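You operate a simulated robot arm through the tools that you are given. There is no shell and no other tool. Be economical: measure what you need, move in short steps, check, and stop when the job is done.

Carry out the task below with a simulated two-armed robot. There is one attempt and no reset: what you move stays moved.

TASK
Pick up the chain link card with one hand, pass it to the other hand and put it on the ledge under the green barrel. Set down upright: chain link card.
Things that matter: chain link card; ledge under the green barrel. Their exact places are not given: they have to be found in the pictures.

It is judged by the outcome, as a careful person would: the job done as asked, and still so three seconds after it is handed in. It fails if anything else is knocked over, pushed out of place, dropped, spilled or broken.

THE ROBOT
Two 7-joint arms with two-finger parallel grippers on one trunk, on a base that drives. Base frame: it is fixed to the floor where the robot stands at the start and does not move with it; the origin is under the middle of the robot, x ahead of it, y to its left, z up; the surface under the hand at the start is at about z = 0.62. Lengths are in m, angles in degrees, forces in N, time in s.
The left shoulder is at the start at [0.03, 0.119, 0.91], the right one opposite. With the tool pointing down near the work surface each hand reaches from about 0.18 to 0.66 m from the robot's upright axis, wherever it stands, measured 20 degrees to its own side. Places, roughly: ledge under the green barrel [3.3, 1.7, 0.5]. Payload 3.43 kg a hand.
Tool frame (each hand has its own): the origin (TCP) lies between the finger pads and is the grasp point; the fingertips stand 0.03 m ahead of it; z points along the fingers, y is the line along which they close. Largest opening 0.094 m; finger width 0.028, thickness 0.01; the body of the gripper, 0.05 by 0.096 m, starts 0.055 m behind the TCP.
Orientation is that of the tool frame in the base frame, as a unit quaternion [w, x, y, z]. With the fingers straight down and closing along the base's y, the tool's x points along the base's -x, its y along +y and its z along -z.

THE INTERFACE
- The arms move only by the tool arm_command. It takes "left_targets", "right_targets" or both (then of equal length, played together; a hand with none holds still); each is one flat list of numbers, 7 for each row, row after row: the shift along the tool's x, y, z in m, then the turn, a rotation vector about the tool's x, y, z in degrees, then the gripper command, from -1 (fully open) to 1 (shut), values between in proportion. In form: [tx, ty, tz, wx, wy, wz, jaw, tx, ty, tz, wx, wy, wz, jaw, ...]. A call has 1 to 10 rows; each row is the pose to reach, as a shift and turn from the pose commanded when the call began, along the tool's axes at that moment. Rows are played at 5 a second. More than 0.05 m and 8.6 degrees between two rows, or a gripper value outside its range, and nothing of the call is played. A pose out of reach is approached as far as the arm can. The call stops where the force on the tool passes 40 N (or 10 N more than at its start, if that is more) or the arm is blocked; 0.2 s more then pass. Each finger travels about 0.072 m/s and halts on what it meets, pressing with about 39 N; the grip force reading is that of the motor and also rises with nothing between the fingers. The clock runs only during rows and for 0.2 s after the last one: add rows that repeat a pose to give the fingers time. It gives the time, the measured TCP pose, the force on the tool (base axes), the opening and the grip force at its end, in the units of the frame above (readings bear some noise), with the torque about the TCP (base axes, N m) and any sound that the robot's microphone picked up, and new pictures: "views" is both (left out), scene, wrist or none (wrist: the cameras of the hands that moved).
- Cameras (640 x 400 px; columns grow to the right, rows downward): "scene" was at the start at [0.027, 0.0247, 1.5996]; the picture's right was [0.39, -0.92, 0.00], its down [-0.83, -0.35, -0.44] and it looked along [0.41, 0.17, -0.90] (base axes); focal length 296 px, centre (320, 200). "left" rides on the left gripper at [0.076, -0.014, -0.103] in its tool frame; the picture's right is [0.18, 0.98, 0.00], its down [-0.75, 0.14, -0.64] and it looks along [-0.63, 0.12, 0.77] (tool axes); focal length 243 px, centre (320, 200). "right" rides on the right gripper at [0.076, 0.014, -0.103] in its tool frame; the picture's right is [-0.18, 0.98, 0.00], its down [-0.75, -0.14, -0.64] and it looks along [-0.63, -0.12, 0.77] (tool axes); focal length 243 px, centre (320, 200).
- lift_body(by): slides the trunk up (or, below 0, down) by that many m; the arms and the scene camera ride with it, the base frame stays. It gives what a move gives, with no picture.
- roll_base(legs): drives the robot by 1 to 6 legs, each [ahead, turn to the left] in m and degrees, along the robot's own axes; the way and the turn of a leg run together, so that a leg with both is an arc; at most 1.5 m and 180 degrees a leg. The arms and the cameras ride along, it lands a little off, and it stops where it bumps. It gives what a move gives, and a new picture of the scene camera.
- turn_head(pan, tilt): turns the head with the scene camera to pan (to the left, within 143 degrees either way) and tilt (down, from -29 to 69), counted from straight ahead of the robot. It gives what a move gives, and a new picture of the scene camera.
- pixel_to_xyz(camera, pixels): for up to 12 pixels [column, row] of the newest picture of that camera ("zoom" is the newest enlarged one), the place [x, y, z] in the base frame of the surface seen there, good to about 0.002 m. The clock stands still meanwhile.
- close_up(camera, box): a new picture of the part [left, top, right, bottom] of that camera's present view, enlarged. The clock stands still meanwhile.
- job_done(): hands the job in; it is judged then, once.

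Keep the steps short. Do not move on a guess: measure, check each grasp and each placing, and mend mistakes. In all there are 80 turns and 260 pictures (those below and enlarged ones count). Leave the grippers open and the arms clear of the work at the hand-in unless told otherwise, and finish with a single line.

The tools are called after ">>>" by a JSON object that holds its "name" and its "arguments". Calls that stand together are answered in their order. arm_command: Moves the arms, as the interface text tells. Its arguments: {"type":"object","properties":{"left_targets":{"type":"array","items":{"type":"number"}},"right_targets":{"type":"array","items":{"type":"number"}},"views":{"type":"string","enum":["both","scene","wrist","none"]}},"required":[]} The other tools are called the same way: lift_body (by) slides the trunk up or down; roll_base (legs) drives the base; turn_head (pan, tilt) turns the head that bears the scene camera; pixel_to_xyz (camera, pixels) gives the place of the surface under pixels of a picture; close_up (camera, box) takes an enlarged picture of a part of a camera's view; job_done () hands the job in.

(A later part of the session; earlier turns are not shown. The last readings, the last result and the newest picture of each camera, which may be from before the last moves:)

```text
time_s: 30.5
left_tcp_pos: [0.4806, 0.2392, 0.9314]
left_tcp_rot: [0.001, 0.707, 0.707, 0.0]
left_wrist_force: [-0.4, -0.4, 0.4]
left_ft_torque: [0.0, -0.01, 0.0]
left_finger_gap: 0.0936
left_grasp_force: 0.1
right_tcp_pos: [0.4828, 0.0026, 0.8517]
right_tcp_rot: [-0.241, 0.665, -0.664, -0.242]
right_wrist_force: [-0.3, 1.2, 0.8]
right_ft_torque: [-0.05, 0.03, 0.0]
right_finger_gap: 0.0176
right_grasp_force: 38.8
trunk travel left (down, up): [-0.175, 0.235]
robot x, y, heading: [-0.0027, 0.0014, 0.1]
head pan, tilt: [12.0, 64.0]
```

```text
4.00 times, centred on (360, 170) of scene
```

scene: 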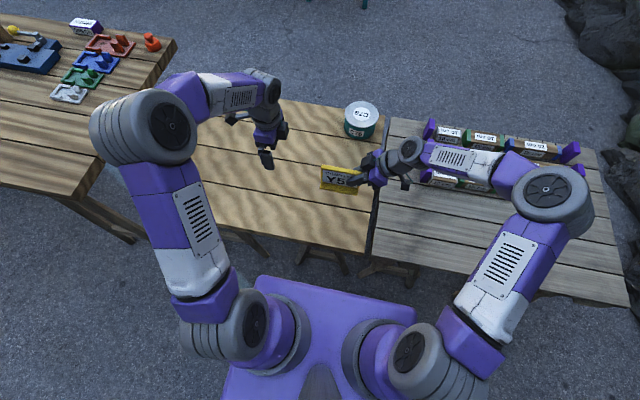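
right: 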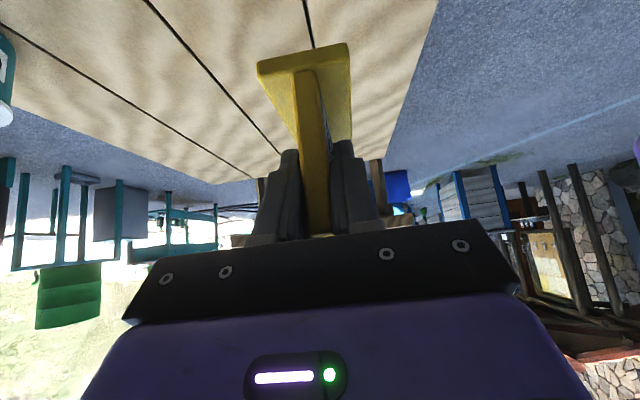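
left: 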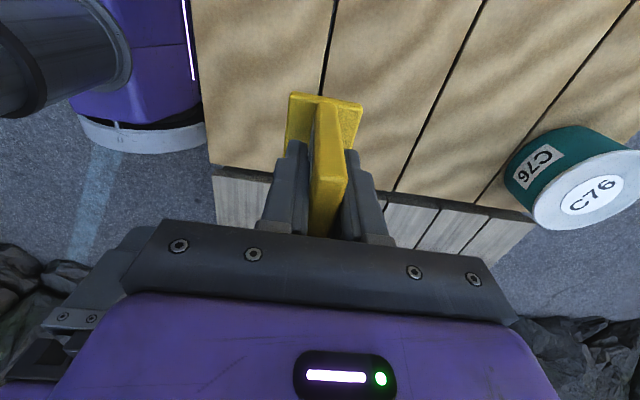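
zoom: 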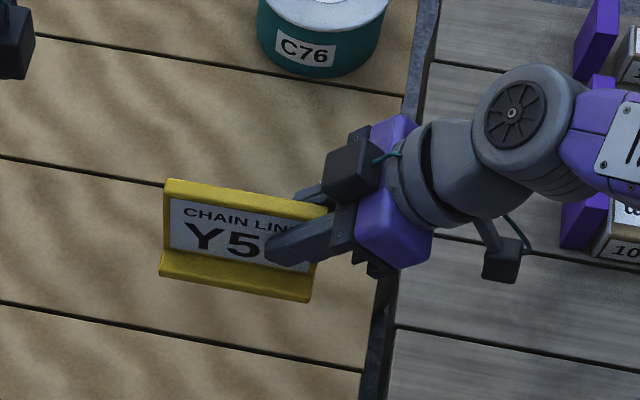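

Hand-over succeeded; the card hangs upright in the right hand. Draw both arms in and up for driving, then look around.

>>> {"name": "arm_command", "arguments": {"right_targets": [0.001, 0.005, -0.006, 0, 0, 0, 1, 0.002, 0.015, -0.02, 0, 0, 0, 1, 0.003, 0.03, -0.036, 0, 0, 0, 1, 0.005, 0.046, -0.054, 0, 0, 0, 1, 0.006, 0.062, -0.072, 0, 0, 0, 1, 0.008, 0.078, -0.09, 0, 0, 0, 1, 0.009, 0.094, -0.108, 0, 0, 0, 1, 0.011, 0.108, -0.126, 0, 0, 0, 1, 0.012, 0.117, -0.137, 0, 0, 0, 1, 0.0123, 0.12, -0.141, 0, 0, 0, 1], "left_targets": [0, -0.005, 0, 0, 0, 0, -1, 0, -0.015, 0, 0, 0, 0, -1, 0, -0.03, 0, 0, 0, 0, -1, 0, -0.045, 0, 0, 0, 0, -1, 0, -0.06, 0, 0, 0, 0, -1, 0, -0.075, 0, 0, 0, 0, -1, 0, -0.09, 0, 0, 0, 0, -1, 0, -0.1, 0, 0, 0, 0, -1, 0, -0.11, 0, 0, 0, 0, -1, 0, -0.12, 0, 0, 0, 0, -1], "views": "scene"}}

>>> {"name": "turn_head", "arguments": {"pan": -15, "tilt": 25}}

>>> {"name": "turn_head", "arguments": {"pan": 75, "tilt": 30}}

>>> {"name": "turn_head", "arguments": {"pan": -90, "tilt": 30}}

```text
time_s: 32.7
left_tcp_pos: [0.3608, 0.2384, 0.9312]
left_tcp_rot: [0.0, 0.706, 0.708, 0.0]
left_wrist_force: [-0.8, -0.1, -0.6]
left_ft_torque: [-0.03, 0.05, 0.0]
left_finger_gap: 0.0938
left_grasp_force: 0.2
right_tcp_pos: [0.3618, -0.0985, 0.9528]
right_tcp_rot: [0.242, -0.664, 0.664, 0.242]
right_wrist_force: [1.0, 0.9, 0.0]
right_ft_torque: [-0.02, 0.0, -0.02]
right_finger_gap: 0.0175
right_grasp_force: 39.2
trunk travel left (down, up): [-0.175, 0.235]
robot x, y, heading: [0.0003, -0.0006, 0.2]
head pan, tilt: [12.0, 64.0]
```

scene: 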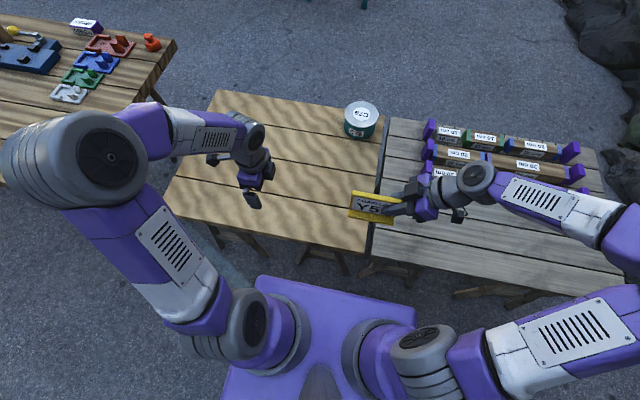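

```text
time_s: 33.8
left_tcp_pos: [0.361, 0.2381, 0.9305]
left_tcp_rot: [0.0, 0.707, 0.707, 0.0]
left_wrist_force: [-0.5, -0.5, 0.0]
left_ft_torque: [-0.03, 0.01, 0.0]
left_finger_gap: 0.0939
left_grasp_force: 0.2
right_tcp_pos: [0.3632, -0.0986, 0.9515]
right_tcp_rot: [-0.242, 0.665, -0.664, -0.242]
right_wrist_force: [0.3, 1.1, -0.7]
right_ft_torque: [-0.06, 0.02, -0.01]
right_finger_gap: 0.0176
right_grasp_force: 39.1
trunk travel left (down, up): [-0.175, 0.235]
robot x, y, heading: [0.0008, -0.0032, -0.2]
head pan, tilt: [-15.0, 25.0]
```

scene: 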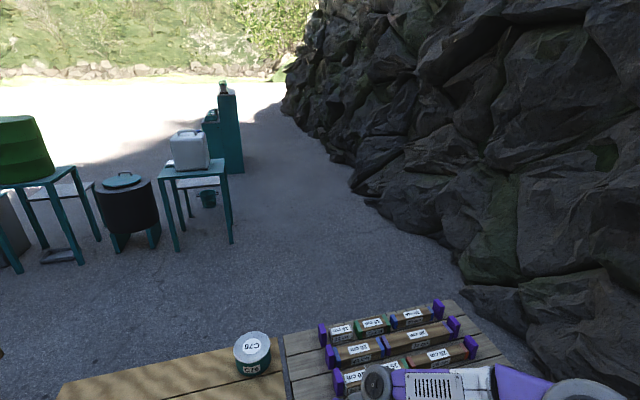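

```text
time_s: 35.4
left_tcp_pos: [0.3618, 0.2399, 0.9307]
left_tcp_rot: [0.001, 0.707, 0.707, 0.0]
left_wrist_force: [0.3, 0.4, -0.2]
left_ft_torque: [0.01, -0.01, -0.01]
left_finger_gap: 0.0939
left_grasp_force: 0.0
right_tcp_pos: [0.3635, -0.0974, 0.9522]
right_tcp_rot: [0.242, -0.664, 0.665, 0.241]
right_wrist_force: [0.4, -0.8, -0.3]
right_ft_torque: [-0.06, 0.0, -0.01]
right_finger_gap: 0.0179
right_grasp_force: 38.8
trunk travel left (down, up): [-0.175, 0.235]
robot x, y, heading: [0.0003, -0.0029, 0.1]
head pan, tilt: [75.0, 30.0]
```

scene: 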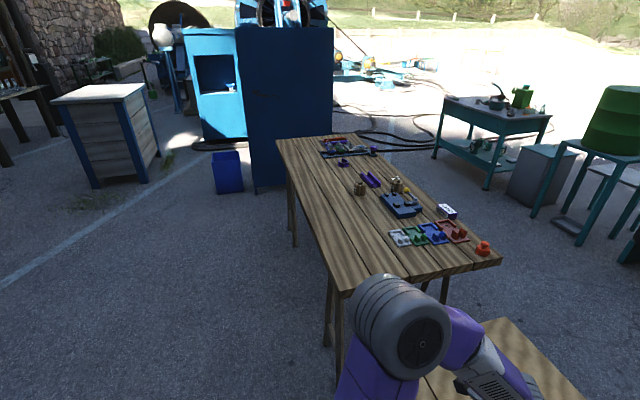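

```text
time_s: 38.0
left_tcp_pos: [0.3616, 0.2388, 0.9306]
left_tcp_rot: [0.001, 0.707, 0.708, -0.001]
left_wrist_force: [-0.6, 0.0, 0.3]
left_ft_torque: [-0.03, 0.03, -0.02]
left_finger_gap: 0.0936
left_grasp_force: 0.2
right_tcp_pos: [0.3622, -0.0982, 0.9516]
right_tcp_rot: [0.242, -0.664, 0.664, 0.242]
right_wrist_force: [0.7, 0.0, -0.2]
right_ft_torque: [-0.05, -0.01, 0.04]
right_finger_gap: 0.0173
right_grasp_force: 39.2
trunk travel left (down, up): [-0.175, 0.235]
robot x, y, heading: [0.0018, 0.0, -0.2]
head pan, tilt: [-90.0, 30.0]
```

scene: 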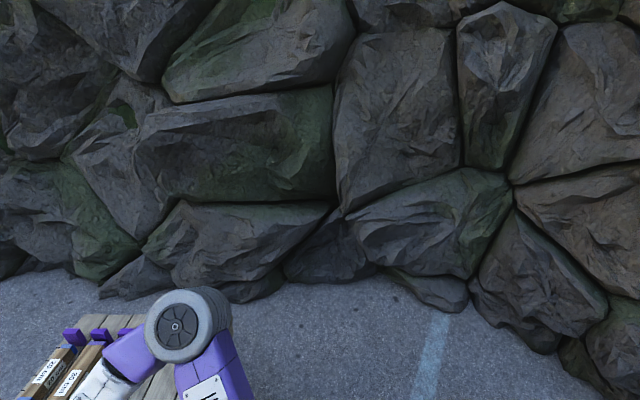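

Measure the passage on the right (rock foot vs table end), then the left.

>>> {"name": "pixel_to_xyz", "arguments": {"camera": "scene", "pixels": [[130, 298], [230, 300], [300, 282], [370, 275], [450, 310], [540, 350], [80, 330], [215, 318], [220, 330], [100, 270], [10, 270], [590, 380]]}}

>>> {"name": "turn_head", "arguments": {"pan": -55, "tilt": 35}}

```text
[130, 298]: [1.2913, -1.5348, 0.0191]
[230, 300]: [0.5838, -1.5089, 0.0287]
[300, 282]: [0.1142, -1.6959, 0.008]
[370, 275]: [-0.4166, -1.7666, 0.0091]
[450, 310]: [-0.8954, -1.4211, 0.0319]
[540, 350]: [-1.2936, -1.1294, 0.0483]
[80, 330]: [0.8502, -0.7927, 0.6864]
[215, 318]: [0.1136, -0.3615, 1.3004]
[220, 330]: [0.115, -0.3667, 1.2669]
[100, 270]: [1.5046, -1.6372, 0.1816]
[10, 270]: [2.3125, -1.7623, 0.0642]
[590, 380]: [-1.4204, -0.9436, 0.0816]
```

```text
time_s: 39.0
left_tcp_pos: [0.3608, 0.2376, 0.9311]
left_tcp_rot: [0.0, 0.707, 0.707, 0.0]
left_wrist_force: [-0.9, 0.2, -1.0]
left_ft_torque: [0.0, -0.01, -0.02]
left_finger_gap: 0.0939
left_grasp_force: 0.1
right_tcp_pos: [0.3629, -0.0979, 0.953]
right_tcp_rot: [0.242, -0.664, 0.665, 0.242]
right_wrist_force: [-0.2, 0.2, -0.4]
right_ft_torque: [-0.05, 0.01, 0.04]
right_finger_gap: 0.0176
right_grasp_force: 39.5
trunk travel left (down, up): [-0.175, 0.235]
robot x, y, heading: [-0.0015, 0.0003, -0.0]
head pan, tilt: [-55.0, 35.0]
```

scene: 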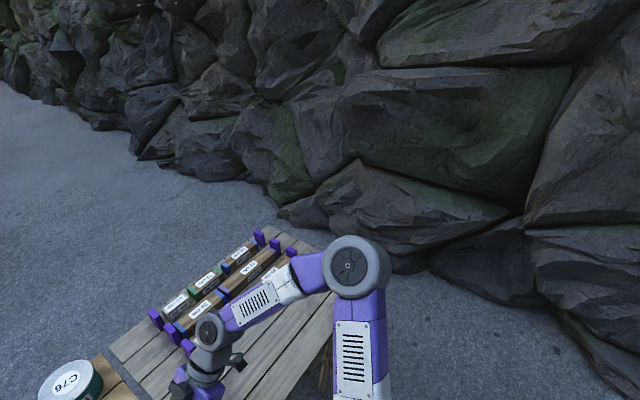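

Right passage is only ~0.6 m. Check the left.

>>> {"name": "pixel_to_xyz", "arguments": {"camera": "scene", "pixels": [[255, 232], [315, 252], [330, 340], [300, 220], [345, 240], [400, 270], [450, 285], [280, 200], [210, 180]]}}

>>> {"name": "turn_head", "arguments": {"pan": 60, "tilt": 45}}

```text
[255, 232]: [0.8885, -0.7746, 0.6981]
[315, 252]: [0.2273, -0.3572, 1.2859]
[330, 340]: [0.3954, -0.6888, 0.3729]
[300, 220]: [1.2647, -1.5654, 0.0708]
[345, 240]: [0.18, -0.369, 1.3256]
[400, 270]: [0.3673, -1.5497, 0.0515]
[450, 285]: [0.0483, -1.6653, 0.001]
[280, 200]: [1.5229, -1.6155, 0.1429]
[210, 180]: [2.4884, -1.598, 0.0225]
```

```text
time_s: 40.9
left_tcp_pos: [0.3618, 0.2395, 0.9312]
left_tcp_rot: [0.0, 0.708, 0.707, 0.0]
left_wrist_force: [-0.5, 0.6, 0.2]
left_ft_torque: [0.02, 0.02, 0.0]
left_finger_gap: 0.094
left_grasp_force: 0.1
right_tcp_pos: [0.3623, -0.0985, 0.9519]
right_tcp_rot: [-0.242, 0.664, -0.664, -0.242]
right_wrist_force: [-0.1, -0.3, -1.4]
right_ft_torque: [-0.03, 0.04, 0.01]
right_finger_gap: 0.0177
right_grasp_force: 39.3
trunk travel left (down, up): [-0.175, 0.235]
robot x, y, heading: [-0.0027, 0.0, 0.2]
head pan, tilt: [60.0, 45.0]
```

scene: 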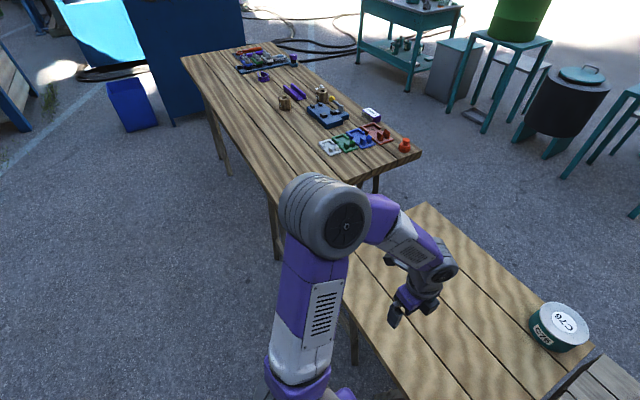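

>>> {"name": "pixel_to_xyz", "arguments": {"camera": "scene", "pixels": [[420, 154], [182, 58], [265, 42], [430, 204], [355, 345], [278, 205], [230, 170], [130, 128], [175, 120], [245, 40], [276, 255], [300, 250]]}}

>>> {"name": "close_up", "arguments": {"camera": "scene", "box": [250, 130, 480, 300]}}

>>> {"name": "turn_head", "arguments": {"pan": 70, "tilt": 15}}

```text
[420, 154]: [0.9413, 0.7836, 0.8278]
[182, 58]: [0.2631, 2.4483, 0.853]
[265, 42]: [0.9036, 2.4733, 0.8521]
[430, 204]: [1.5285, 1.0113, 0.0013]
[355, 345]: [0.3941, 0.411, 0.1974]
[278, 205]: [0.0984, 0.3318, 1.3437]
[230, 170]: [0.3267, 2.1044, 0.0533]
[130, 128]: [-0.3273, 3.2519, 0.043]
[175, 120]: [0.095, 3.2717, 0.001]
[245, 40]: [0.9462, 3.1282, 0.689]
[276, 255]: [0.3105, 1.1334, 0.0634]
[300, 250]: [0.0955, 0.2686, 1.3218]
```

```text
2.35 times, centred on (365, 215) of scene
```

zoom: 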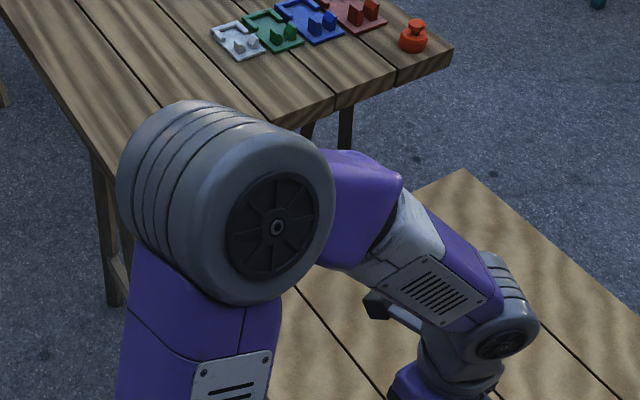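

```text
time_s: 41.9
left_tcp_pos: [0.3616, 0.2392, 0.931]
left_tcp_rot: [0.0, 0.707, 0.707, 0.0]
left_wrist_force: [0.2, 0.7, 0.3]
left_ft_torque: [-0.01, 0.02, 0.0]
left_finger_gap: 0.0939
left_grasp_force: 0.1
right_tcp_pos: [0.3621, -0.0983, 0.9517]
right_tcp_rot: [0.243, -0.664, 0.664, 0.242]
right_wrist_force: [-0.2, 1.0, -0.7]
right_ft_torque: [-0.08, 0.0, 0.0]
right_finger_gap: 0.0176
right_grasp_force: 38.7
trunk travel left (down, up): [-0.175, 0.235]
robot x, y, heading: [-0.0005, 0.0025, -0.0]
head pan, tilt: [70.0, 15.0]
```

scene: 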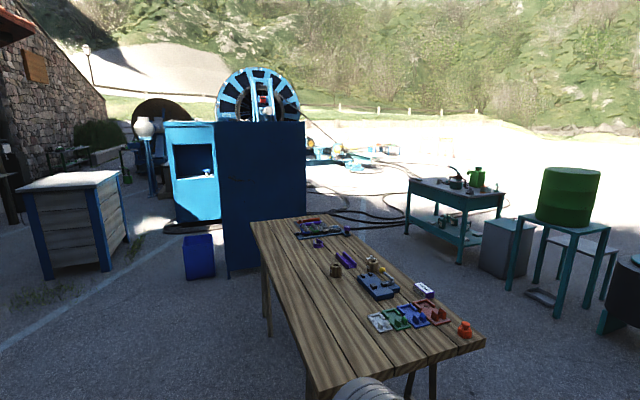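

Left corridor is ~0.65 m between table and locker; right ~0.7 m. Check the right one more carefully plus the robot's own base width.

>>> {"name": "turn_head", "arguments": {"pan": -70, "tilt": 60}}

>>> {"name": "turn_head", "arguments": {"pan": -28, "tilt": 48}}

```text
time_s: 44.1
left_tcp_pos: [0.3615, 0.2377, 0.9307]
left_tcp_rot: [-0.001, 0.707, 0.707, 0.0]
left_wrist_force: [0.5, 0.7, 0.6]
left_ft_torque: [-0.02, -0.02, 0.02]
left_finger_gap: 0.0941
left_grasp_force: 0.0
right_tcp_pos: [0.363, -0.0987, 0.9519]
right_tcp_rot: [0.242, -0.664, 0.665, 0.242]
right_wrist_force: [-0.7, 0.0, -0.8]
right_ft_torque: [-0.07, 0.01, 0.03]
right_finger_gap: 0.0176
right_grasp_force: 39.4
trunk travel left (down, up): [-0.175, 0.235]
robot x, y, heading: [-0.0006, -0.0045, 0.1]
head pan, tilt: [-70.0, 60.0]
```

scene: 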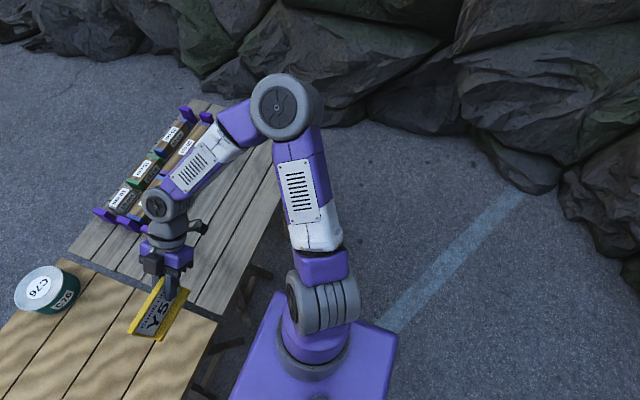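

```text
time_s: 45.2
left_tcp_pos: [0.3619, 0.2396, 0.9306]
left_tcp_rot: [0.0, 0.707, 0.707, 0.001]
left_wrist_force: [-1.0, -0.3, -0.6]
left_ft_torque: [-0.03, -0.01, -0.01]
left_finger_gap: 0.0939
left_grasp_force: 0.0
right_tcp_pos: [0.3628, -0.0975, 0.9538]
right_tcp_rot: [-0.242, 0.665, -0.664, -0.241]
right_wrist_force: [0.3, 0.4, -1.3]
right_ft_torque: [-0.09, -0.03, -0.01]
right_finger_gap: 0.0175
right_grasp_force: 38.7
trunk travel left (down, up): [-0.175, 0.235]
robot x, y, heading: [-0.0008, -0.0004, 0.0]
head pan, tilt: [-28.0, 48.0]
```

scene: 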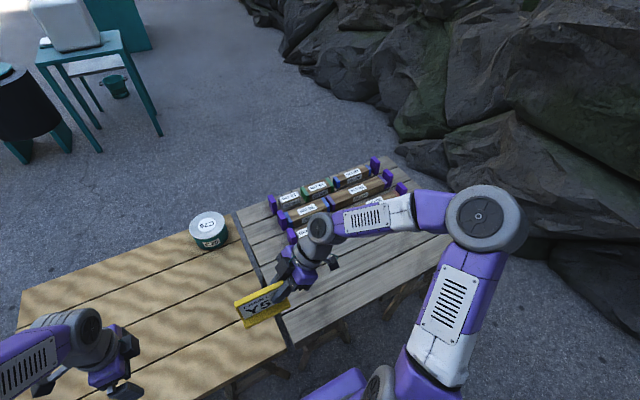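

>>> {"name": "pixel_to_xyz", "arguments": {"camera": "scene", "pixels": [[388, 157], [425, 190], [410, 145], [440, 165], [560, 240], [585, 280], [310, 60], [450, 100], [430, 60], [520, 130], [140, 130], [60, 145]]}}

>>> {"name": "turn_head", "arguments": {"pan": -70, "tilt": 60}}

>>> {"name": "pixel_to_xyz", "arguments": {"camera": "scene", "pixels": [[395, 340], [380, 395], [275, 295], [235, 395], [225, 108], [205, 100], [360, 120], [245, 85], [330, 330], [440, 130], [540, 60], [350, 60]]}}

```text
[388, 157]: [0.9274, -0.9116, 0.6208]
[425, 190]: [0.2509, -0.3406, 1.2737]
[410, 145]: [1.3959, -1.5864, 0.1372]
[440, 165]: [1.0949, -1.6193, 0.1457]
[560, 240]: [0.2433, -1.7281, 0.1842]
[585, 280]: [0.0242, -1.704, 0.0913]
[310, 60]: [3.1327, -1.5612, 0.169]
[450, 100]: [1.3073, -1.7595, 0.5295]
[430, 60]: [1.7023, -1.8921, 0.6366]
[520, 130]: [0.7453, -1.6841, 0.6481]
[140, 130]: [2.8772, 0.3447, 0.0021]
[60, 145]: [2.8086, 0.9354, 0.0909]
```

```text
time_s: 46.3
left_tcp_pos: [0.3612, 0.2389, 0.9316]
left_tcp_rot: [0.0, 0.707, 0.707, 0.0]
left_wrist_force: [0.4, -0.7, 0.9]
left_ft_torque: [-0.01, 0.0, -0.01]
left_finger_gap: 0.0939
left_grasp_force: 0.1
right_tcp_pos: [0.3623, -0.0989, 0.9519]
right_tcp_rot: [0.242, -0.664, 0.665, 0.241]
right_wrist_force: [-0.4, 0.0, -1.3]
right_ft_torque: [-0.03, 0.02, 0.01]
right_finger_gap: 0.0178
right_grasp_force: 38.8
trunk travel left (down, up): [-0.175, 0.235]
robot x, y, heading: [0.0007, 0.0028, 0.1]
head pan, tilt: [-70.0, 60.0]
```

scene: 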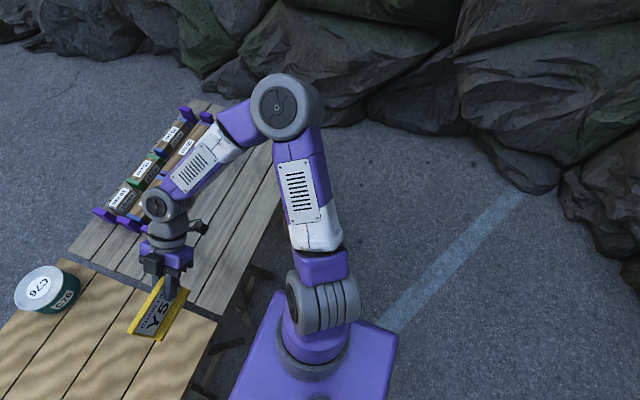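

```text
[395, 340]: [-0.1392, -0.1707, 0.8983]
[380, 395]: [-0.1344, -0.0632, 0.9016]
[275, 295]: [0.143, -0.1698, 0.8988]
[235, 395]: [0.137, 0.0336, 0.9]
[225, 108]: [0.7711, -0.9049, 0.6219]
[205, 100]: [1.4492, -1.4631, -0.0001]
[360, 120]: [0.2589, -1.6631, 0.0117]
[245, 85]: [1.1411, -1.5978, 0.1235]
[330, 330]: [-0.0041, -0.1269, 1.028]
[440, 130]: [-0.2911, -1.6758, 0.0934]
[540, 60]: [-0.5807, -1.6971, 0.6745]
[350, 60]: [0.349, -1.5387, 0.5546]
```

Table's right end is y=-0.91, rock y≈-1.51: 0.6 m. Check my own base's extent, visible in the last left-wrist picture at (80–205, 115–155).

>>> {"name": "pixel_to_xyz", "arguments": {"camera": "left", "pixels": [[80, 118], [95, 140], [120, 150], [150, 152], [180, 147], [203, 132], [203, 115], [140, 125], [100, 70], [190, 60], [150, 160], [130, 148]]}}

>>> {"name": "turn_head", "arguments": {"pan": 70, "tilt": 22}}

>>> {"name": "pixel_to_xyz", "arguments": {"camera": "scene", "pixels": [[228, 245], [303, 200], [250, 190], [310, 190], [340, 175], [380, 190], [420, 200], [345, 165], [200, 250], [440, 235], [480, 240], [380, 225]]}}

```text
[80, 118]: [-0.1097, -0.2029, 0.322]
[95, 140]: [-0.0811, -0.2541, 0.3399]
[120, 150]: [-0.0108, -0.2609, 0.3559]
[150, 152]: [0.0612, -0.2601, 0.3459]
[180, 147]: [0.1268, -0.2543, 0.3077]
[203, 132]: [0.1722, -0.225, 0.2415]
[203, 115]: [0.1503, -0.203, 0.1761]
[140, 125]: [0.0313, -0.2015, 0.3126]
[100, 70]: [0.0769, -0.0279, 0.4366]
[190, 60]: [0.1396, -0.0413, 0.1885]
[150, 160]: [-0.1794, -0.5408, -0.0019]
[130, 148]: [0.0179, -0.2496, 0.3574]
```

```text
time_s: 48.5
left_tcp_pos: [0.3611, 0.2388, 0.9313]
left_tcp_rot: [0.0, 0.707, 0.707, 0.0]
left_wrist_force: [1.4, 1.1, 0.6]
left_ft_torque: [0.02, 0.01, 0.0]
left_finger_gap: 0.094
left_grasp_force: 0.0
right_tcp_pos: [0.3623, -0.0984, 0.9526]
right_tcp_rot: [-0.241, 0.665, -0.664, -0.242]
right_wrist_force: [0.3, 0.3, -0.6]
right_ft_torque: [-0.05, 0.02, -0.03]
right_finger_gap: 0.0178
right_grasp_force: 39.1
trunk travel left (down, up): [-0.175, 0.235]
robot x, y, heading: [0.0015, 0.0008, 0.1]
head pan, tilt: [70.0, 22.0]
```

scene: 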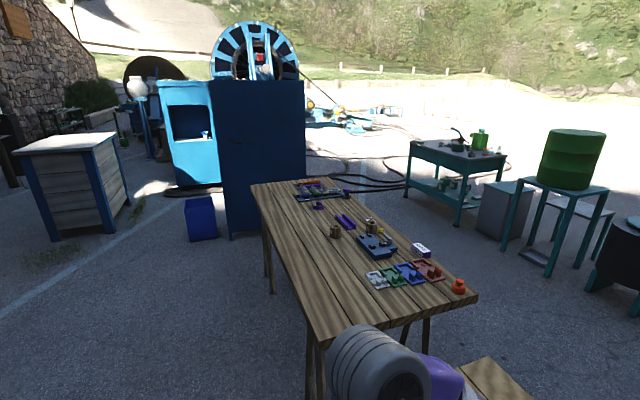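

```text
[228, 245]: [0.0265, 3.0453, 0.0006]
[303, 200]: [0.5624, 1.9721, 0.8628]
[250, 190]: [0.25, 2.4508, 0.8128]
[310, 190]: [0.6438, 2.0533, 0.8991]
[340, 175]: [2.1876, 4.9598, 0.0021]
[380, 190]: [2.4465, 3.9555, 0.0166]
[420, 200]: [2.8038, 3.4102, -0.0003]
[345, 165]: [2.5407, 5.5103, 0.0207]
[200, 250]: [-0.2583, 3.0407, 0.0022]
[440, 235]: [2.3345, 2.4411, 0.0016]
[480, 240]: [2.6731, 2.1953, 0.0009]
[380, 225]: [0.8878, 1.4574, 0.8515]
```

My base is ~0.52 m wide but only 0.36 m tall (fits under table tops, whose legs are inset at y≈-0.69). Check the rock face at elbow height on the right.

>>> {"name": "turn_head", "arguments": {"pan": -75, "tilt": 30}}

>>> {"name": "pixel_to_xyz", "arguments": {"camera": "scene", "pixels": [[100, 60], [200, 60], [300, 60], [400, 60], [500, 60], [100, 140], [200, 140], [300, 140], [400, 140], [500, 140], [320, 220], [440, 220]]}}

>>> {"name": "pixel_to_xyz", "arguments": {"camera": "scene", "pixels": [[250, 255], [300, 260], [350, 265], [400, 270], [450, 270], [500, 280], [550, 290], [200, 240], [230, 200], [280, 230], [380, 240], [420, 250]]}}

```text
time_s: 50.8
left_tcp_pos: [0.3614, 0.2395, 0.9306]
left_tcp_rot: [0.0, 0.707, 0.707, 0.001]
left_wrist_force: [0.7, 0.0, -0.5]
left_ft_torque: [0.03, -0.03, 0.0]
left_finger_gap: 0.0939
left_grasp_force: 0.0
right_tcp_pos: [0.3627, -0.0984, 0.9521]
right_tcp_rot: [-0.241, 0.665, -0.664, -0.242]
right_wrist_force: [0.0, -0.7, -0.1]
right_ft_torque: [-0.02, -0.05, -0.02]
right_finger_gap: 0.0177
right_grasp_force: 39.0
trunk travel left (down, up): [-0.175, 0.235]
robot x, y, heading: [-0.0, -0.0001, -0.2]
head pan, tilt: [-75.0, 30.0]
```

scene: 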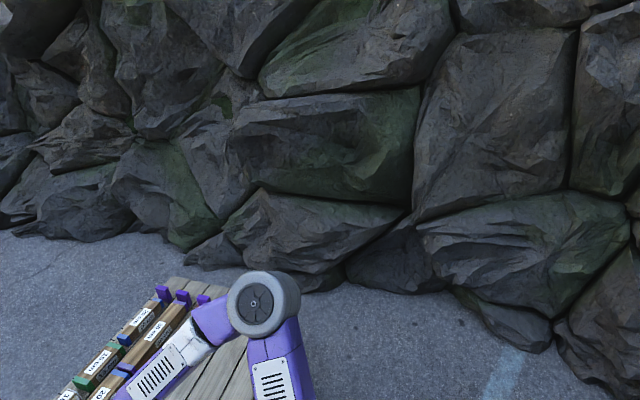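

```text
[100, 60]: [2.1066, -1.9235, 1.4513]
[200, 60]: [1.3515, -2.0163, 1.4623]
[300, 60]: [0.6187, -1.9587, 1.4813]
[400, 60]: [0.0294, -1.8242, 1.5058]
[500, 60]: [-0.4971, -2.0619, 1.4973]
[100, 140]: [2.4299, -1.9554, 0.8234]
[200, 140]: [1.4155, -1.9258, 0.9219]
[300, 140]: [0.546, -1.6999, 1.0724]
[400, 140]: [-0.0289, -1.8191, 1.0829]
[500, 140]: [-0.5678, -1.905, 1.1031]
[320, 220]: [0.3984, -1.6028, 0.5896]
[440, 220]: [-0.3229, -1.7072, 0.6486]
```

```text
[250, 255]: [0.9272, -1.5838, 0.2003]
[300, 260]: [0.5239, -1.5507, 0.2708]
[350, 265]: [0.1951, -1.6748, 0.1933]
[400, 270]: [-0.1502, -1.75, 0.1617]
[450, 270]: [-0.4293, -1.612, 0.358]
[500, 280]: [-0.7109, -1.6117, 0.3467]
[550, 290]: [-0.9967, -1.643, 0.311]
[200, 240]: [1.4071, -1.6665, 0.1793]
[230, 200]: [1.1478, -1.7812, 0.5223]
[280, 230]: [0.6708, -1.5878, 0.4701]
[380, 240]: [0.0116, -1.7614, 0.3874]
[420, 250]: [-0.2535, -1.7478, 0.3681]
```

Rock recedes with height, so the right passage works with my centre at y≈-1.15. Check the floor behind before backing.

>>> {"name": "turn_head", "arguments": {"pan": -140, "tilt": 45}}

>>> {"name": "turn_head", "arguments": {"pan": 140, "tilt": 45}}

```text
time_s: 52.1
left_tcp_pos: [0.3615, 0.2378, 0.9316]
left_tcp_rot: [0.001, 0.707, 0.707, 0.0]
left_wrist_force: [-0.8, 0.0, -1.4]
left_ft_torque: [0.02, 0.05, 0.0]
left_finger_gap: 0.094
left_grasp_force: 0.1
right_tcp_pos: [0.3629, -0.1001, 0.9518]
right_tcp_rot: [-0.242, 0.665, -0.664, -0.242]
right_wrist_force: [-1.0, 0.3, -1.0]
right_ft_torque: [0.0, 0.02, 0.01]
right_finger_gap: 0.0176
right_grasp_force: 39.1
trunk travel left (down, up): [-0.175, 0.235]
robot x, y, heading: [0.0017, -0.0012, -0.3]
head pan, tilt: [-140.0, 45.0]
```

scene: 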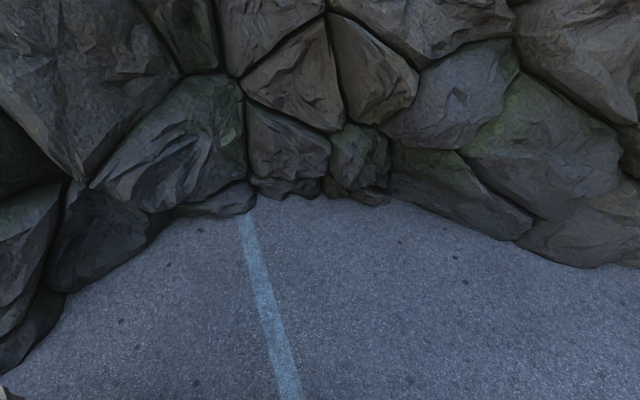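

```text
time_s: 56.0
left_tcp_pos: [0.3622, 0.2382, 0.9306]
left_tcp_rot: [0.0, 0.707, 0.707, 0.0]
left_wrist_force: [-0.3, 0.3, 0.4]
left_ft_torque: [0.01, -0.01, -0.01]
left_finger_gap: 0.0943
left_grasp_force: 0.1
right_tcp_pos: [0.363, -0.0982, 0.9517]
right_tcp_rot: [-0.241, 0.665, -0.665, -0.242]
right_wrist_force: [0.2, 0.3, -0.1]
right_ft_torque: [-0.05, -0.01, 0.02]
right_finger_gap: 0.0177
right_grasp_force: 39.6
trunk travel left (down, up): [-0.175, 0.235]
robot x, y, heading: [-0.0009, -0.001, 0.1]
head pan, tilt: [140.0, 45.0]
```

scene: 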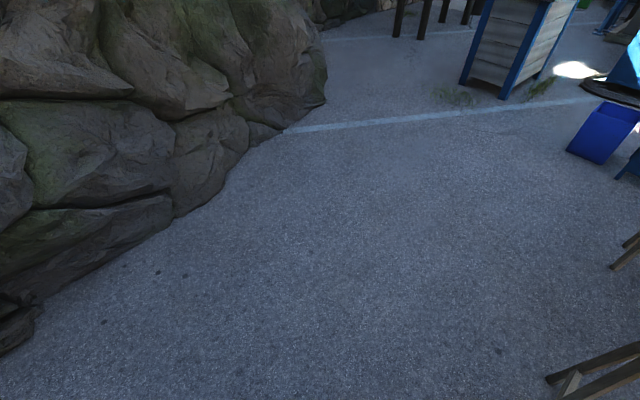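

Behind is clear. Back off 0.35 m, turn right 90°, go 1.14 m.

>>> {"name": "roll_base", "arguments": {"legs": [[-0.35, 0], [0, -90], [0.7, 0]]}}

>>> {"name": "turn_head", "arguments": {"pan": 20, "tilt": 55}}

```text
time_s: 65.7
left_tcp_pos: [-0.1617, -1.0643, 0.9304]
left_tcp_rot: [0.0, 1.0, -0.018, 0.001]
left_wrist_force: [0.0, -1.1, 0.3]
left_ft_torque: [-0.02, -0.03, -0.02]
left_finger_gap: 0.0942
left_grasp_force: 0.1
right_tcp_pos: [-0.4989, -1.0545, 0.9527]
right_tcp_rot: [0.342, 0.017, 0.939, -0.005]
right_wrist_force: [-0.7, 0.4, -1.2]
right_ft_torque: [0.01, 0.06, 0.01]
right_finger_gap: 0.0176
right_grasp_force: 39.2
trunk travel left (down, up): [-0.175, 0.235]
robot x, y, heading: [-0.386, -0.6981, -92.1]
head pan, tilt: [140.0, 45.0]
```

scene: 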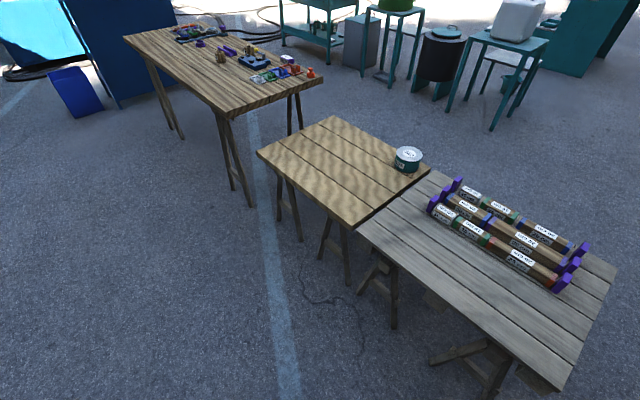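

```text
time_s: 67.7
left_tcp_pos: [-0.1613, -1.0653, 0.9325]
left_tcp_rot: [-0.001, 1.0, -0.018, 0.0]
left_wrist_force: [0.1, -0.6, -0.1]
left_ft_torque: [0.01, 0.01, -0.03]
left_finger_gap: 0.0941
left_grasp_force: 0.0
right_tcp_pos: [-0.4991, -1.0546, 0.9524]
right_tcp_rot: [0.342, 0.016, 0.94, -0.006]
right_wrist_force: [0.2, -0.5, -1.3]
right_ft_torque: [-0.02, 0.02, 0.02]
right_finger_gap: 0.0176
right_grasp_force: 39.2
trunk travel left (down, up): [-0.175, 0.235]
robot x, y, heading: [-0.3884, -0.6971, -92.1]
head pan, tilt: [20.0, 55.0]
```

scene: 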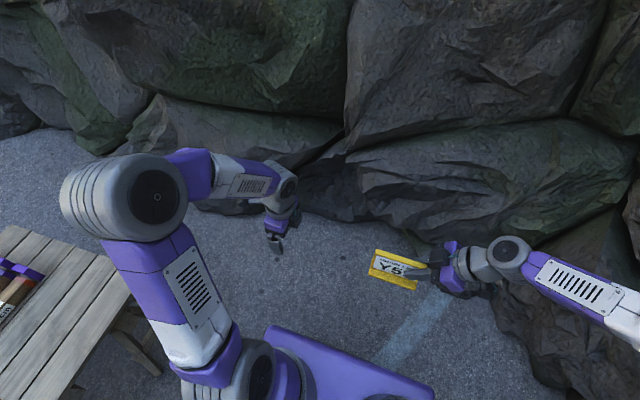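

Position (-0.39,-0.70). Go 0.45 m more, then turn left to face the passage.

>>> {"name": "roll_base", "arguments": {"legs": [[0.45, 0], [0, 92]]}}

>>> {"name": "turn_head", "arguments": {"pan": 0, "tilt": 45}}

```text
time_s: 69.9
left_tcp_pos: [-0.1712, -1.4117, 0.9304]
left_tcp_rot: [-0.011, 1.0, -0.012, 0.001]
left_wrist_force: [-3.1, 23.3, 9.1]
left_ft_torque: [-2.03, -0.29, 0.13]
left_finger_gap: 0.081
left_grasp_force: 0.0
right_tcp_pos: [-0.5095, -1.4113, 0.9535]
right_tcp_rot: [0.342, 0.014, 0.939, -0.006]
right_wrist_force: [-0.6, -0.3, -0.4]
right_ft_torque: [-0.02, 0.06, -0.01]
right_finger_gap: 0.0179
right_grasp_force: 39.4
trunk travel left (down, up): [-0.175, 0.235]
robot x, y, heading: [-0.4001, -1.0576, -91.6]
head pan, tilt: [20.0, 55.0]
stopped in leg 1: the force on the tool passed its limit at 114 N (the readings are from after the stop); the commanded pose is now the measured one
```

scene: 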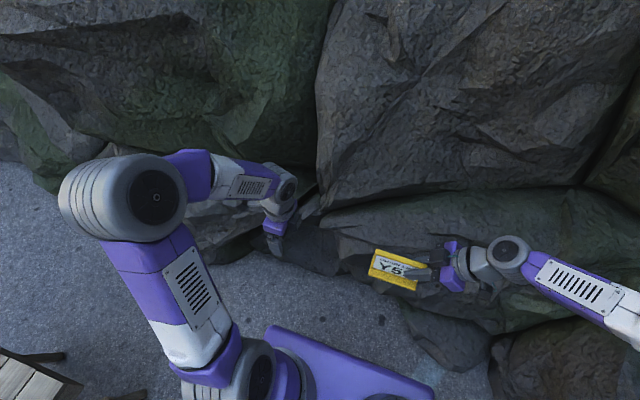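

```text
time_s: 70.7
left_tcp_pos: [-0.1716, -1.4138, 0.9303]
left_tcp_rot: [-0.01, 1.0, -0.013, 0.001]
left_wrist_force: [-2.1, 27.9, 1.6]
left_ft_torque: [-1.87, -0.14, 0.29]
left_finger_gap: 0.0779
left_grasp_force: 0.1
right_tcp_pos: [-0.5093, -1.4114, 0.9537]
right_tcp_rot: [0.342, 0.014, 0.94, -0.006]
right_wrist_force: [0.0, -0.3, -2.0]
right_ft_torque: [-0.02, 0.05, 0.01]
right_finger_gap: 0.0176
right_grasp_force: 38.9
trunk travel left (down, up): [-0.175, 0.235]
robot x, y, heading: [-0.3975, -1.0536, -91.7]
head pan, tilt: [0.0, 45.0]
```

scene: 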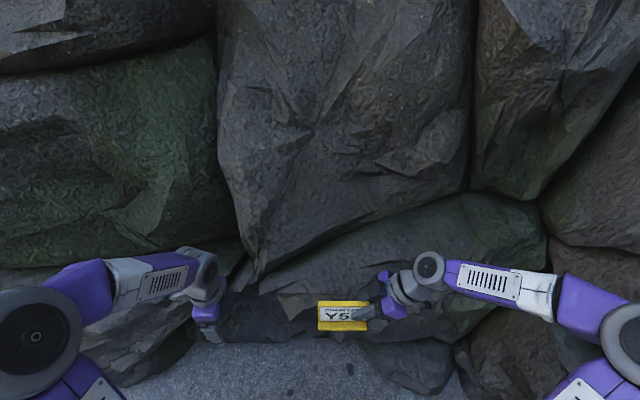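

The left fingertips touched rock (it reaches farther at that height than the picture showed). Card still held. Back off 0.35 m, then stretch arms forward so the elbows come in.

>>> {"name": "roll_base", "arguments": {"legs": [[-0.4, 0]]}}

>>> {"name": "turn_head", "arguments": {"pan": -30, "tilt": 55}}

```text
time_s: 73.2
left_tcp_pos: [-0.1579, -1.0261, 0.9283]
left_tcp_rot: [-0.01, 1.0, -0.01, 0.001]
left_wrist_force: [0.0, 0.3, 0.2]
left_ft_torque: [0.02, 0.0, 0.03]
left_finger_gap: 0.0937
left_grasp_force: 0.0
right_tcp_pos: [-0.4977, -1.0273, 0.9523]
right_tcp_rot: [0.342, 0.011, 0.94, -0.004]
right_wrist_force: [1.2, 0.4, -0.3]
right_ft_torque: [-0.01, 0.03, -0.04]
right_finger_gap: 0.0176
right_grasp_force: 39.3
trunk travel left (down, up): [-0.175, 0.235]
robot x, y, heading: [-0.391, -0.6614, -91.3]
head pan, tilt: [0.0, 45.0]
```

scene: 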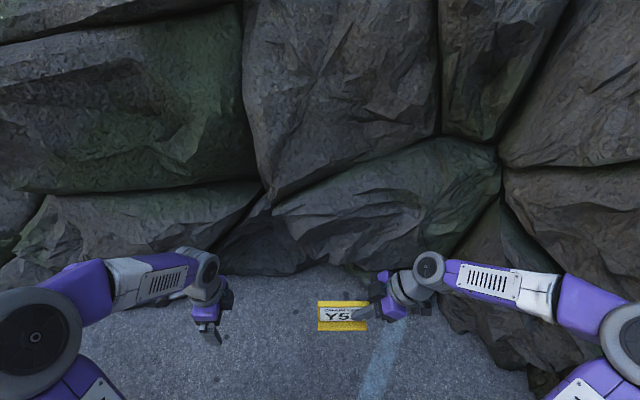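

```text
time_s: 74.1
left_tcp_pos: [-0.1593, -1.0286, 0.9289]
left_tcp_rot: [-0.011, 1.0, -0.011, 0.001]
left_wrist_force: [-0.8, 0.0, -0.3]
left_ft_torque: [0.04, -0.01, -0.01]
left_finger_gap: 0.0941
left_grasp_force: 0.0
right_tcp_pos: [-0.4975, -1.0272, 0.9528]
right_tcp_rot: [0.342, 0.012, 0.939, -0.004]
right_wrist_force: [0.3, 0.3, -0.9]
right_ft_torque: [-0.03, 0.03, 0.01]
right_finger_gap: 0.0177
right_grasp_force: 38.4
trunk travel left (down, up): [-0.175, 0.235]
robot x, y, heading: [-0.3933, -0.6672, -91.4]
head pan, tilt: [-30.0, 55.0]
```

scene: 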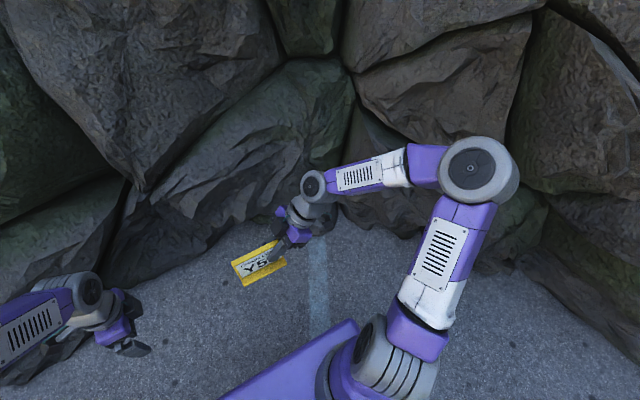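

Measure the right elbow's outermost surface, then turn to heading 0 here.

>>> {"name": "pixel_to_xyz", "arguments": {"camera": "scene", "pixels": [[516, 180], [505, 200], [512, 160], [480, 165], [470, 210], [440, 280]]}}

>>> {"name": "roll_base", "arguments": {"legs": [[-0.05, 0], [0, 91.4]]}}

```text
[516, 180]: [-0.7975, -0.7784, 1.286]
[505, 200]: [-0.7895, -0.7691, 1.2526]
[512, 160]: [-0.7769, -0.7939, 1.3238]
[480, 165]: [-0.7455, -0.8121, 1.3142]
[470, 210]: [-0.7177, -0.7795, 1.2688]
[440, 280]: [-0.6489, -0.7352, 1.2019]
```

```text
time_s: 78.9
left_tcp_pos: [-0.0328, -0.3781, 0.9281]
left_tcp_rot: [-0.008, 0.707, 0.707, -0.007]
left_wrist_force: [0.4, -0.5, -0.6]
left_ft_torque: [-0.02, -0.01, 0.04]
left_finger_gap: 0.0939
left_grasp_force: 0.1
right_tcp_pos: [-0.0254, -0.7164, 0.9524]
right_tcp_rot: [0.243, -0.662, 0.667, 0.241]
right_wrist_force: [0.3, -0.1, -1.1]
right_ft_torque: [0.0, 0.0, -0.02]
right_finger_gap: 0.0177
right_grasp_force: 38.9
trunk travel left (down, up): [-0.175, 0.235]
robot x, y, heading: [-0.3893, -0.6202, -0.5]
head pan, tilt: [-30.0, 55.0]
```

scene: 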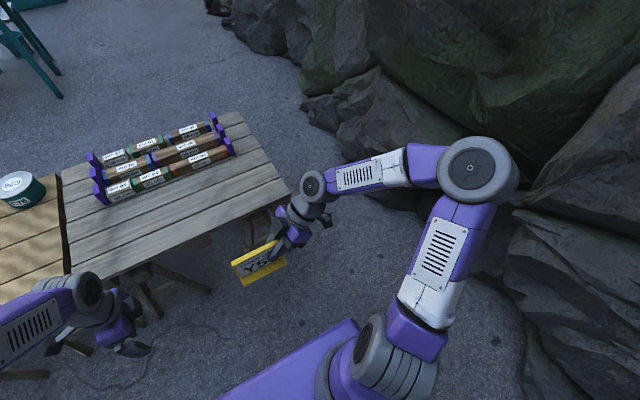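

Elbow sticks out 0.41 m. Extend both hands 0.2 m forward and look at the elbows.

>>> {"name": "arm_command", "arguments": {"right_targets": [-0.003, -0.012, 0.002, 0, 0, 0, 1, -0.008, -0.034, 0.006, 0, 0, 0, 1, -0.013, -0.058, 0.01, 0, 0, 0, 1, -0.018, -0.082, 0.014, 0, 0, 0, 1, -0.022, -0.106, 0.018, 0, 0, 0, 1, -0.026, -0.13, 0.022, 0, 0, 0, 1, -0.03, -0.154, 0.026, 0, 0, 0, 1, -0.034, -0.176, 0.029, 0, 0, 0, 1, -0.037, -0.192, 0.031, 0, 0, 0, 1, -0.038, -0.2, 0.032, 0, 0, 0, 1], "left_targets": [-0.003, 0.012, 0, 0, 0, 0, -1, -0.008, 0.034, 0, 0, 0, 0, -1, -0.013, 0.058, 0, 0, 0, 0, -1, -0.018, 0.082, 0, 0, 0, 0, -1, -0.022, 0.106, 0, 0, 0, 0, -1, -0.026, 0.13, 0, 0, 0, 0, -1, -0.03, 0.154, 0, 0, 0, 0, -1, -0.034, 0.176, 0, 0, 0, 0, -1, -0.037, 0.192, 0, 0, 0, 0, -1, -0.04, 0.2, 0, 0, 0, 0, -1], "views": "scene"}}

>>> {"name": "turn_head", "arguments": {"pan": -30, "tilt": 50}}

```text
time_s: 81.1
left_tcp_pos: [0.1686, -0.4196, 0.9269]
left_tcp_rot: [-0.008, 0.707, 0.707, -0.007]
left_wrist_force: [-0.7, -0.2, 0.8]
left_ft_torque: [0.03, 0.01, 0.0]
left_finger_gap: 0.0939
left_grasp_force: 0.0
right_tcp_pos: [0.1751, -0.6674, 0.9508]
right_tcp_rot: [0.243, -0.663, 0.666, 0.241]
right_wrist_force: [0.2, 1.1, -0.7]
right_ft_torque: [0.02, -0.01, -0.04]
right_finger_gap: 0.0177
right_grasp_force: 39.2
trunk travel left (down, up): [-0.175, 0.235]
robot x, y, heading: [-0.3886, -0.6133, -0.3]
head pan, tilt: [-30.0, 55.0]
```

scene: 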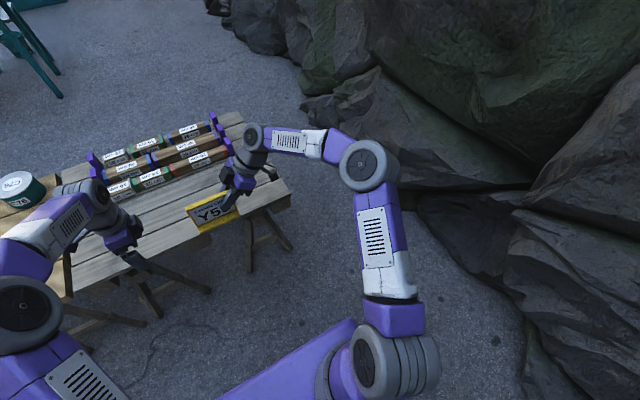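

```text
time_s: 81.8
left_tcp_pos: [0.1683, -0.4174, 0.9258]
left_tcp_rot: [-0.008, 0.706, 0.708, -0.007]
left_wrist_force: [0.0, 0.4, -0.6]
left_ft_torque: [-0.03, 0.0, -0.01]
left_finger_gap: 0.094
left_grasp_force: 0.1
right_tcp_pos: [0.1751, -0.6669, 0.9515]
right_tcp_rot: [0.243, -0.662, 0.666, 0.242]
right_wrist_force: [0.7, -0.3, -0.4]
right_ft_torque: [-0.03, -0.02, -0.01]
right_finger_gap: 0.0176
right_grasp_force: 39.0
trunk travel left (down, up): [-0.175, 0.235]
robot x, y, heading: [-0.3864, -0.6173, -0.3]
head pan, tilt: [-30.0, 50.0]
```

scene: 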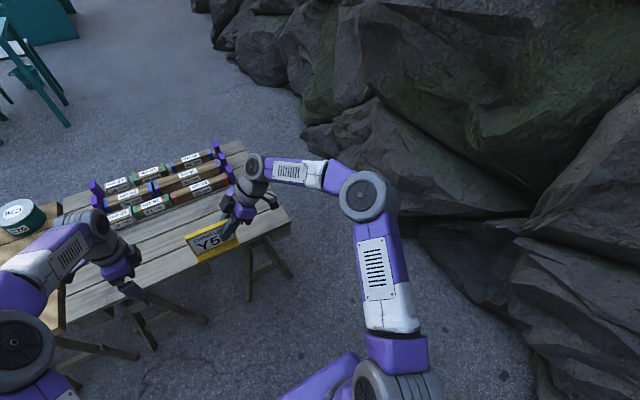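

>>> {"name": "pixel_to_xyz", "arguments": {"camera": "scene", "pixels": [[397, 190], [390, 215], [400, 270], [415, 310], [425, 355], [435, 385], [280, 260], [250, 285], [285, 215], [240, 142], [200, 310], [310, 130]]}}

```text
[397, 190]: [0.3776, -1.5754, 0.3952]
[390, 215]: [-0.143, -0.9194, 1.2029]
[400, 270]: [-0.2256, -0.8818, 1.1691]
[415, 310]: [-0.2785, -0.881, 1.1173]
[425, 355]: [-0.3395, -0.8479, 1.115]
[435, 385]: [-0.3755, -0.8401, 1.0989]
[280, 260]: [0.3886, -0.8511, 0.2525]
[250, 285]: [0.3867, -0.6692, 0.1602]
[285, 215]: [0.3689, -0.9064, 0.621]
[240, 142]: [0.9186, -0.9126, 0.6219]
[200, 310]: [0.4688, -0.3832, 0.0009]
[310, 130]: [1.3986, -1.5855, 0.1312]
```

Elbow now ≤0.31 m. Look at the trestle's feet, which limit the base.

>>> {"name": "close_up", "arguments": {"camera": "scene", "box": [220, 190, 420, 315]}}

```text
3.20 times, centred on (320, 252) of scene
```

zoom: 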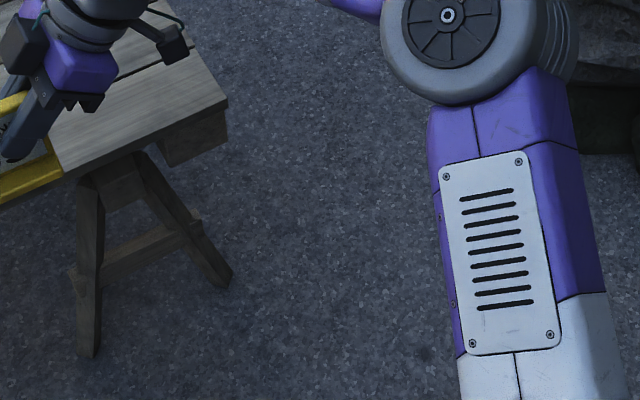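

>>> {"name": "pixel_to_xyz", "arguments": {"camera": "zoom", "pixels": [[222, 278], [232, 282], [228, 265], [90, 350], [200, 225], [228, 105], [225, 140], [240, 290], [350, 40], [380, 20], [620, 160], [580, 50]]}}

>>> {"name": "turn_head", "arguments": {"pan": -45, "tilt": 40}}

```text
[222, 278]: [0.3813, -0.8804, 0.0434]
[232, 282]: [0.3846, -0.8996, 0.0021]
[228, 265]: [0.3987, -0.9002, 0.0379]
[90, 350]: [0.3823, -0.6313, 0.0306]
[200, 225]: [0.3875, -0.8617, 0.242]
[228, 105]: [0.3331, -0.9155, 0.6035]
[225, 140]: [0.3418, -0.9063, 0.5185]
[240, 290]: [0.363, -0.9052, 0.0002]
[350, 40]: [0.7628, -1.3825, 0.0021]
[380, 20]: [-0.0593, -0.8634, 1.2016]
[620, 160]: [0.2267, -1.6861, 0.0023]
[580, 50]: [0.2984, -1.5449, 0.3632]
```

```text
time_s: 82.5
left_tcp_pos: [0.1682, -0.4193, 0.9252]
left_tcp_rot: [-0.008, 0.707, 0.707, -0.007]
left_wrist_force: [-0.1, 0.5, 0.0]
left_ft_torque: [0.0, -0.02, 0.01]
left_finger_gap: 0.0938
left_grasp_force: 0.1
right_tcp_pos: [0.1745, -0.6678, 0.9524]
right_tcp_rot: [0.242, -0.663, 0.666, 0.241]
right_wrist_force: [-0.1, -0.1, -1.7]
right_ft_torque: [-0.05, -0.02, -0.01]
right_finger_gap: 0.0177
right_grasp_force: 38.3
trunk travel left (down, up): [-0.175, 0.235]
robot x, y, heading: [-0.3906, -0.6167, -0.0]
head pan, tilt: [-45.0, 40.0]
```

scene: 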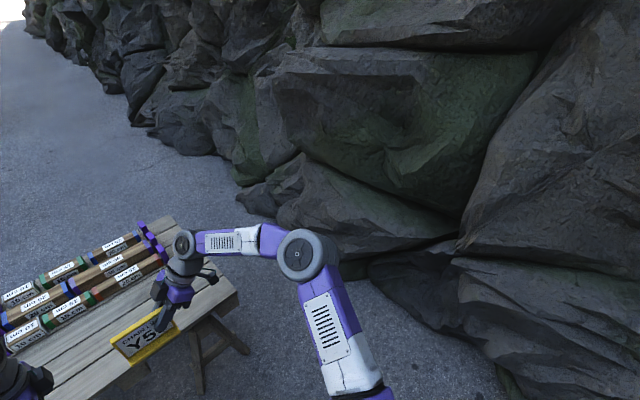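

>>> {"name": "pixel_to_xyz", "arguments": {"camera": "scene", "pixels": [[238, 198], [245, 210], [260, 217], [280, 222], [320, 235], [345, 257], [380, 252], [420, 245], [455, 235], [250, 185], [300, 190], [350, 205]]}}

>>> {"name": "pixel_to_xyz", "arguments": {"camera": "scene", "pixels": [[380, 205], [420, 215], [330, 170], [280, 170], [240, 180], [220, 155], [200, 150], [370, 265], [300, 205], [440, 225], [340, 240], [270, 200]]}}

```text
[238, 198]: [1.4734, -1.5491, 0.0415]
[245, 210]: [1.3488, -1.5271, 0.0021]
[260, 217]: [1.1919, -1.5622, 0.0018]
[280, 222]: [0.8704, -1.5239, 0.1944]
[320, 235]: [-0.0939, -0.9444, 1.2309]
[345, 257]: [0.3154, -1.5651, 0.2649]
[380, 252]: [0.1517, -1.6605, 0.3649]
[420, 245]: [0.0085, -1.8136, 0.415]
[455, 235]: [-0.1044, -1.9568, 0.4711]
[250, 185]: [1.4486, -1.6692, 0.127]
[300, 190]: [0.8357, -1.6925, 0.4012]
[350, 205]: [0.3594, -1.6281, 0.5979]
```

```text
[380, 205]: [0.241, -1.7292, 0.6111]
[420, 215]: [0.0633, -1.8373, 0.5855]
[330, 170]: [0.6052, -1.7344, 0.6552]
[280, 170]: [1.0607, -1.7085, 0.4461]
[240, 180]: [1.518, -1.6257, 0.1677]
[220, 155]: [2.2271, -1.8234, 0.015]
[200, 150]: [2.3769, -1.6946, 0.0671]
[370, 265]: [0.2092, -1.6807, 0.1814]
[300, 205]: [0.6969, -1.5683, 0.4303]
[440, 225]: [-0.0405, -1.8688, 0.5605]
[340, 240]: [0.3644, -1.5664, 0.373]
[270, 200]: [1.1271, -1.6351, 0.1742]
```

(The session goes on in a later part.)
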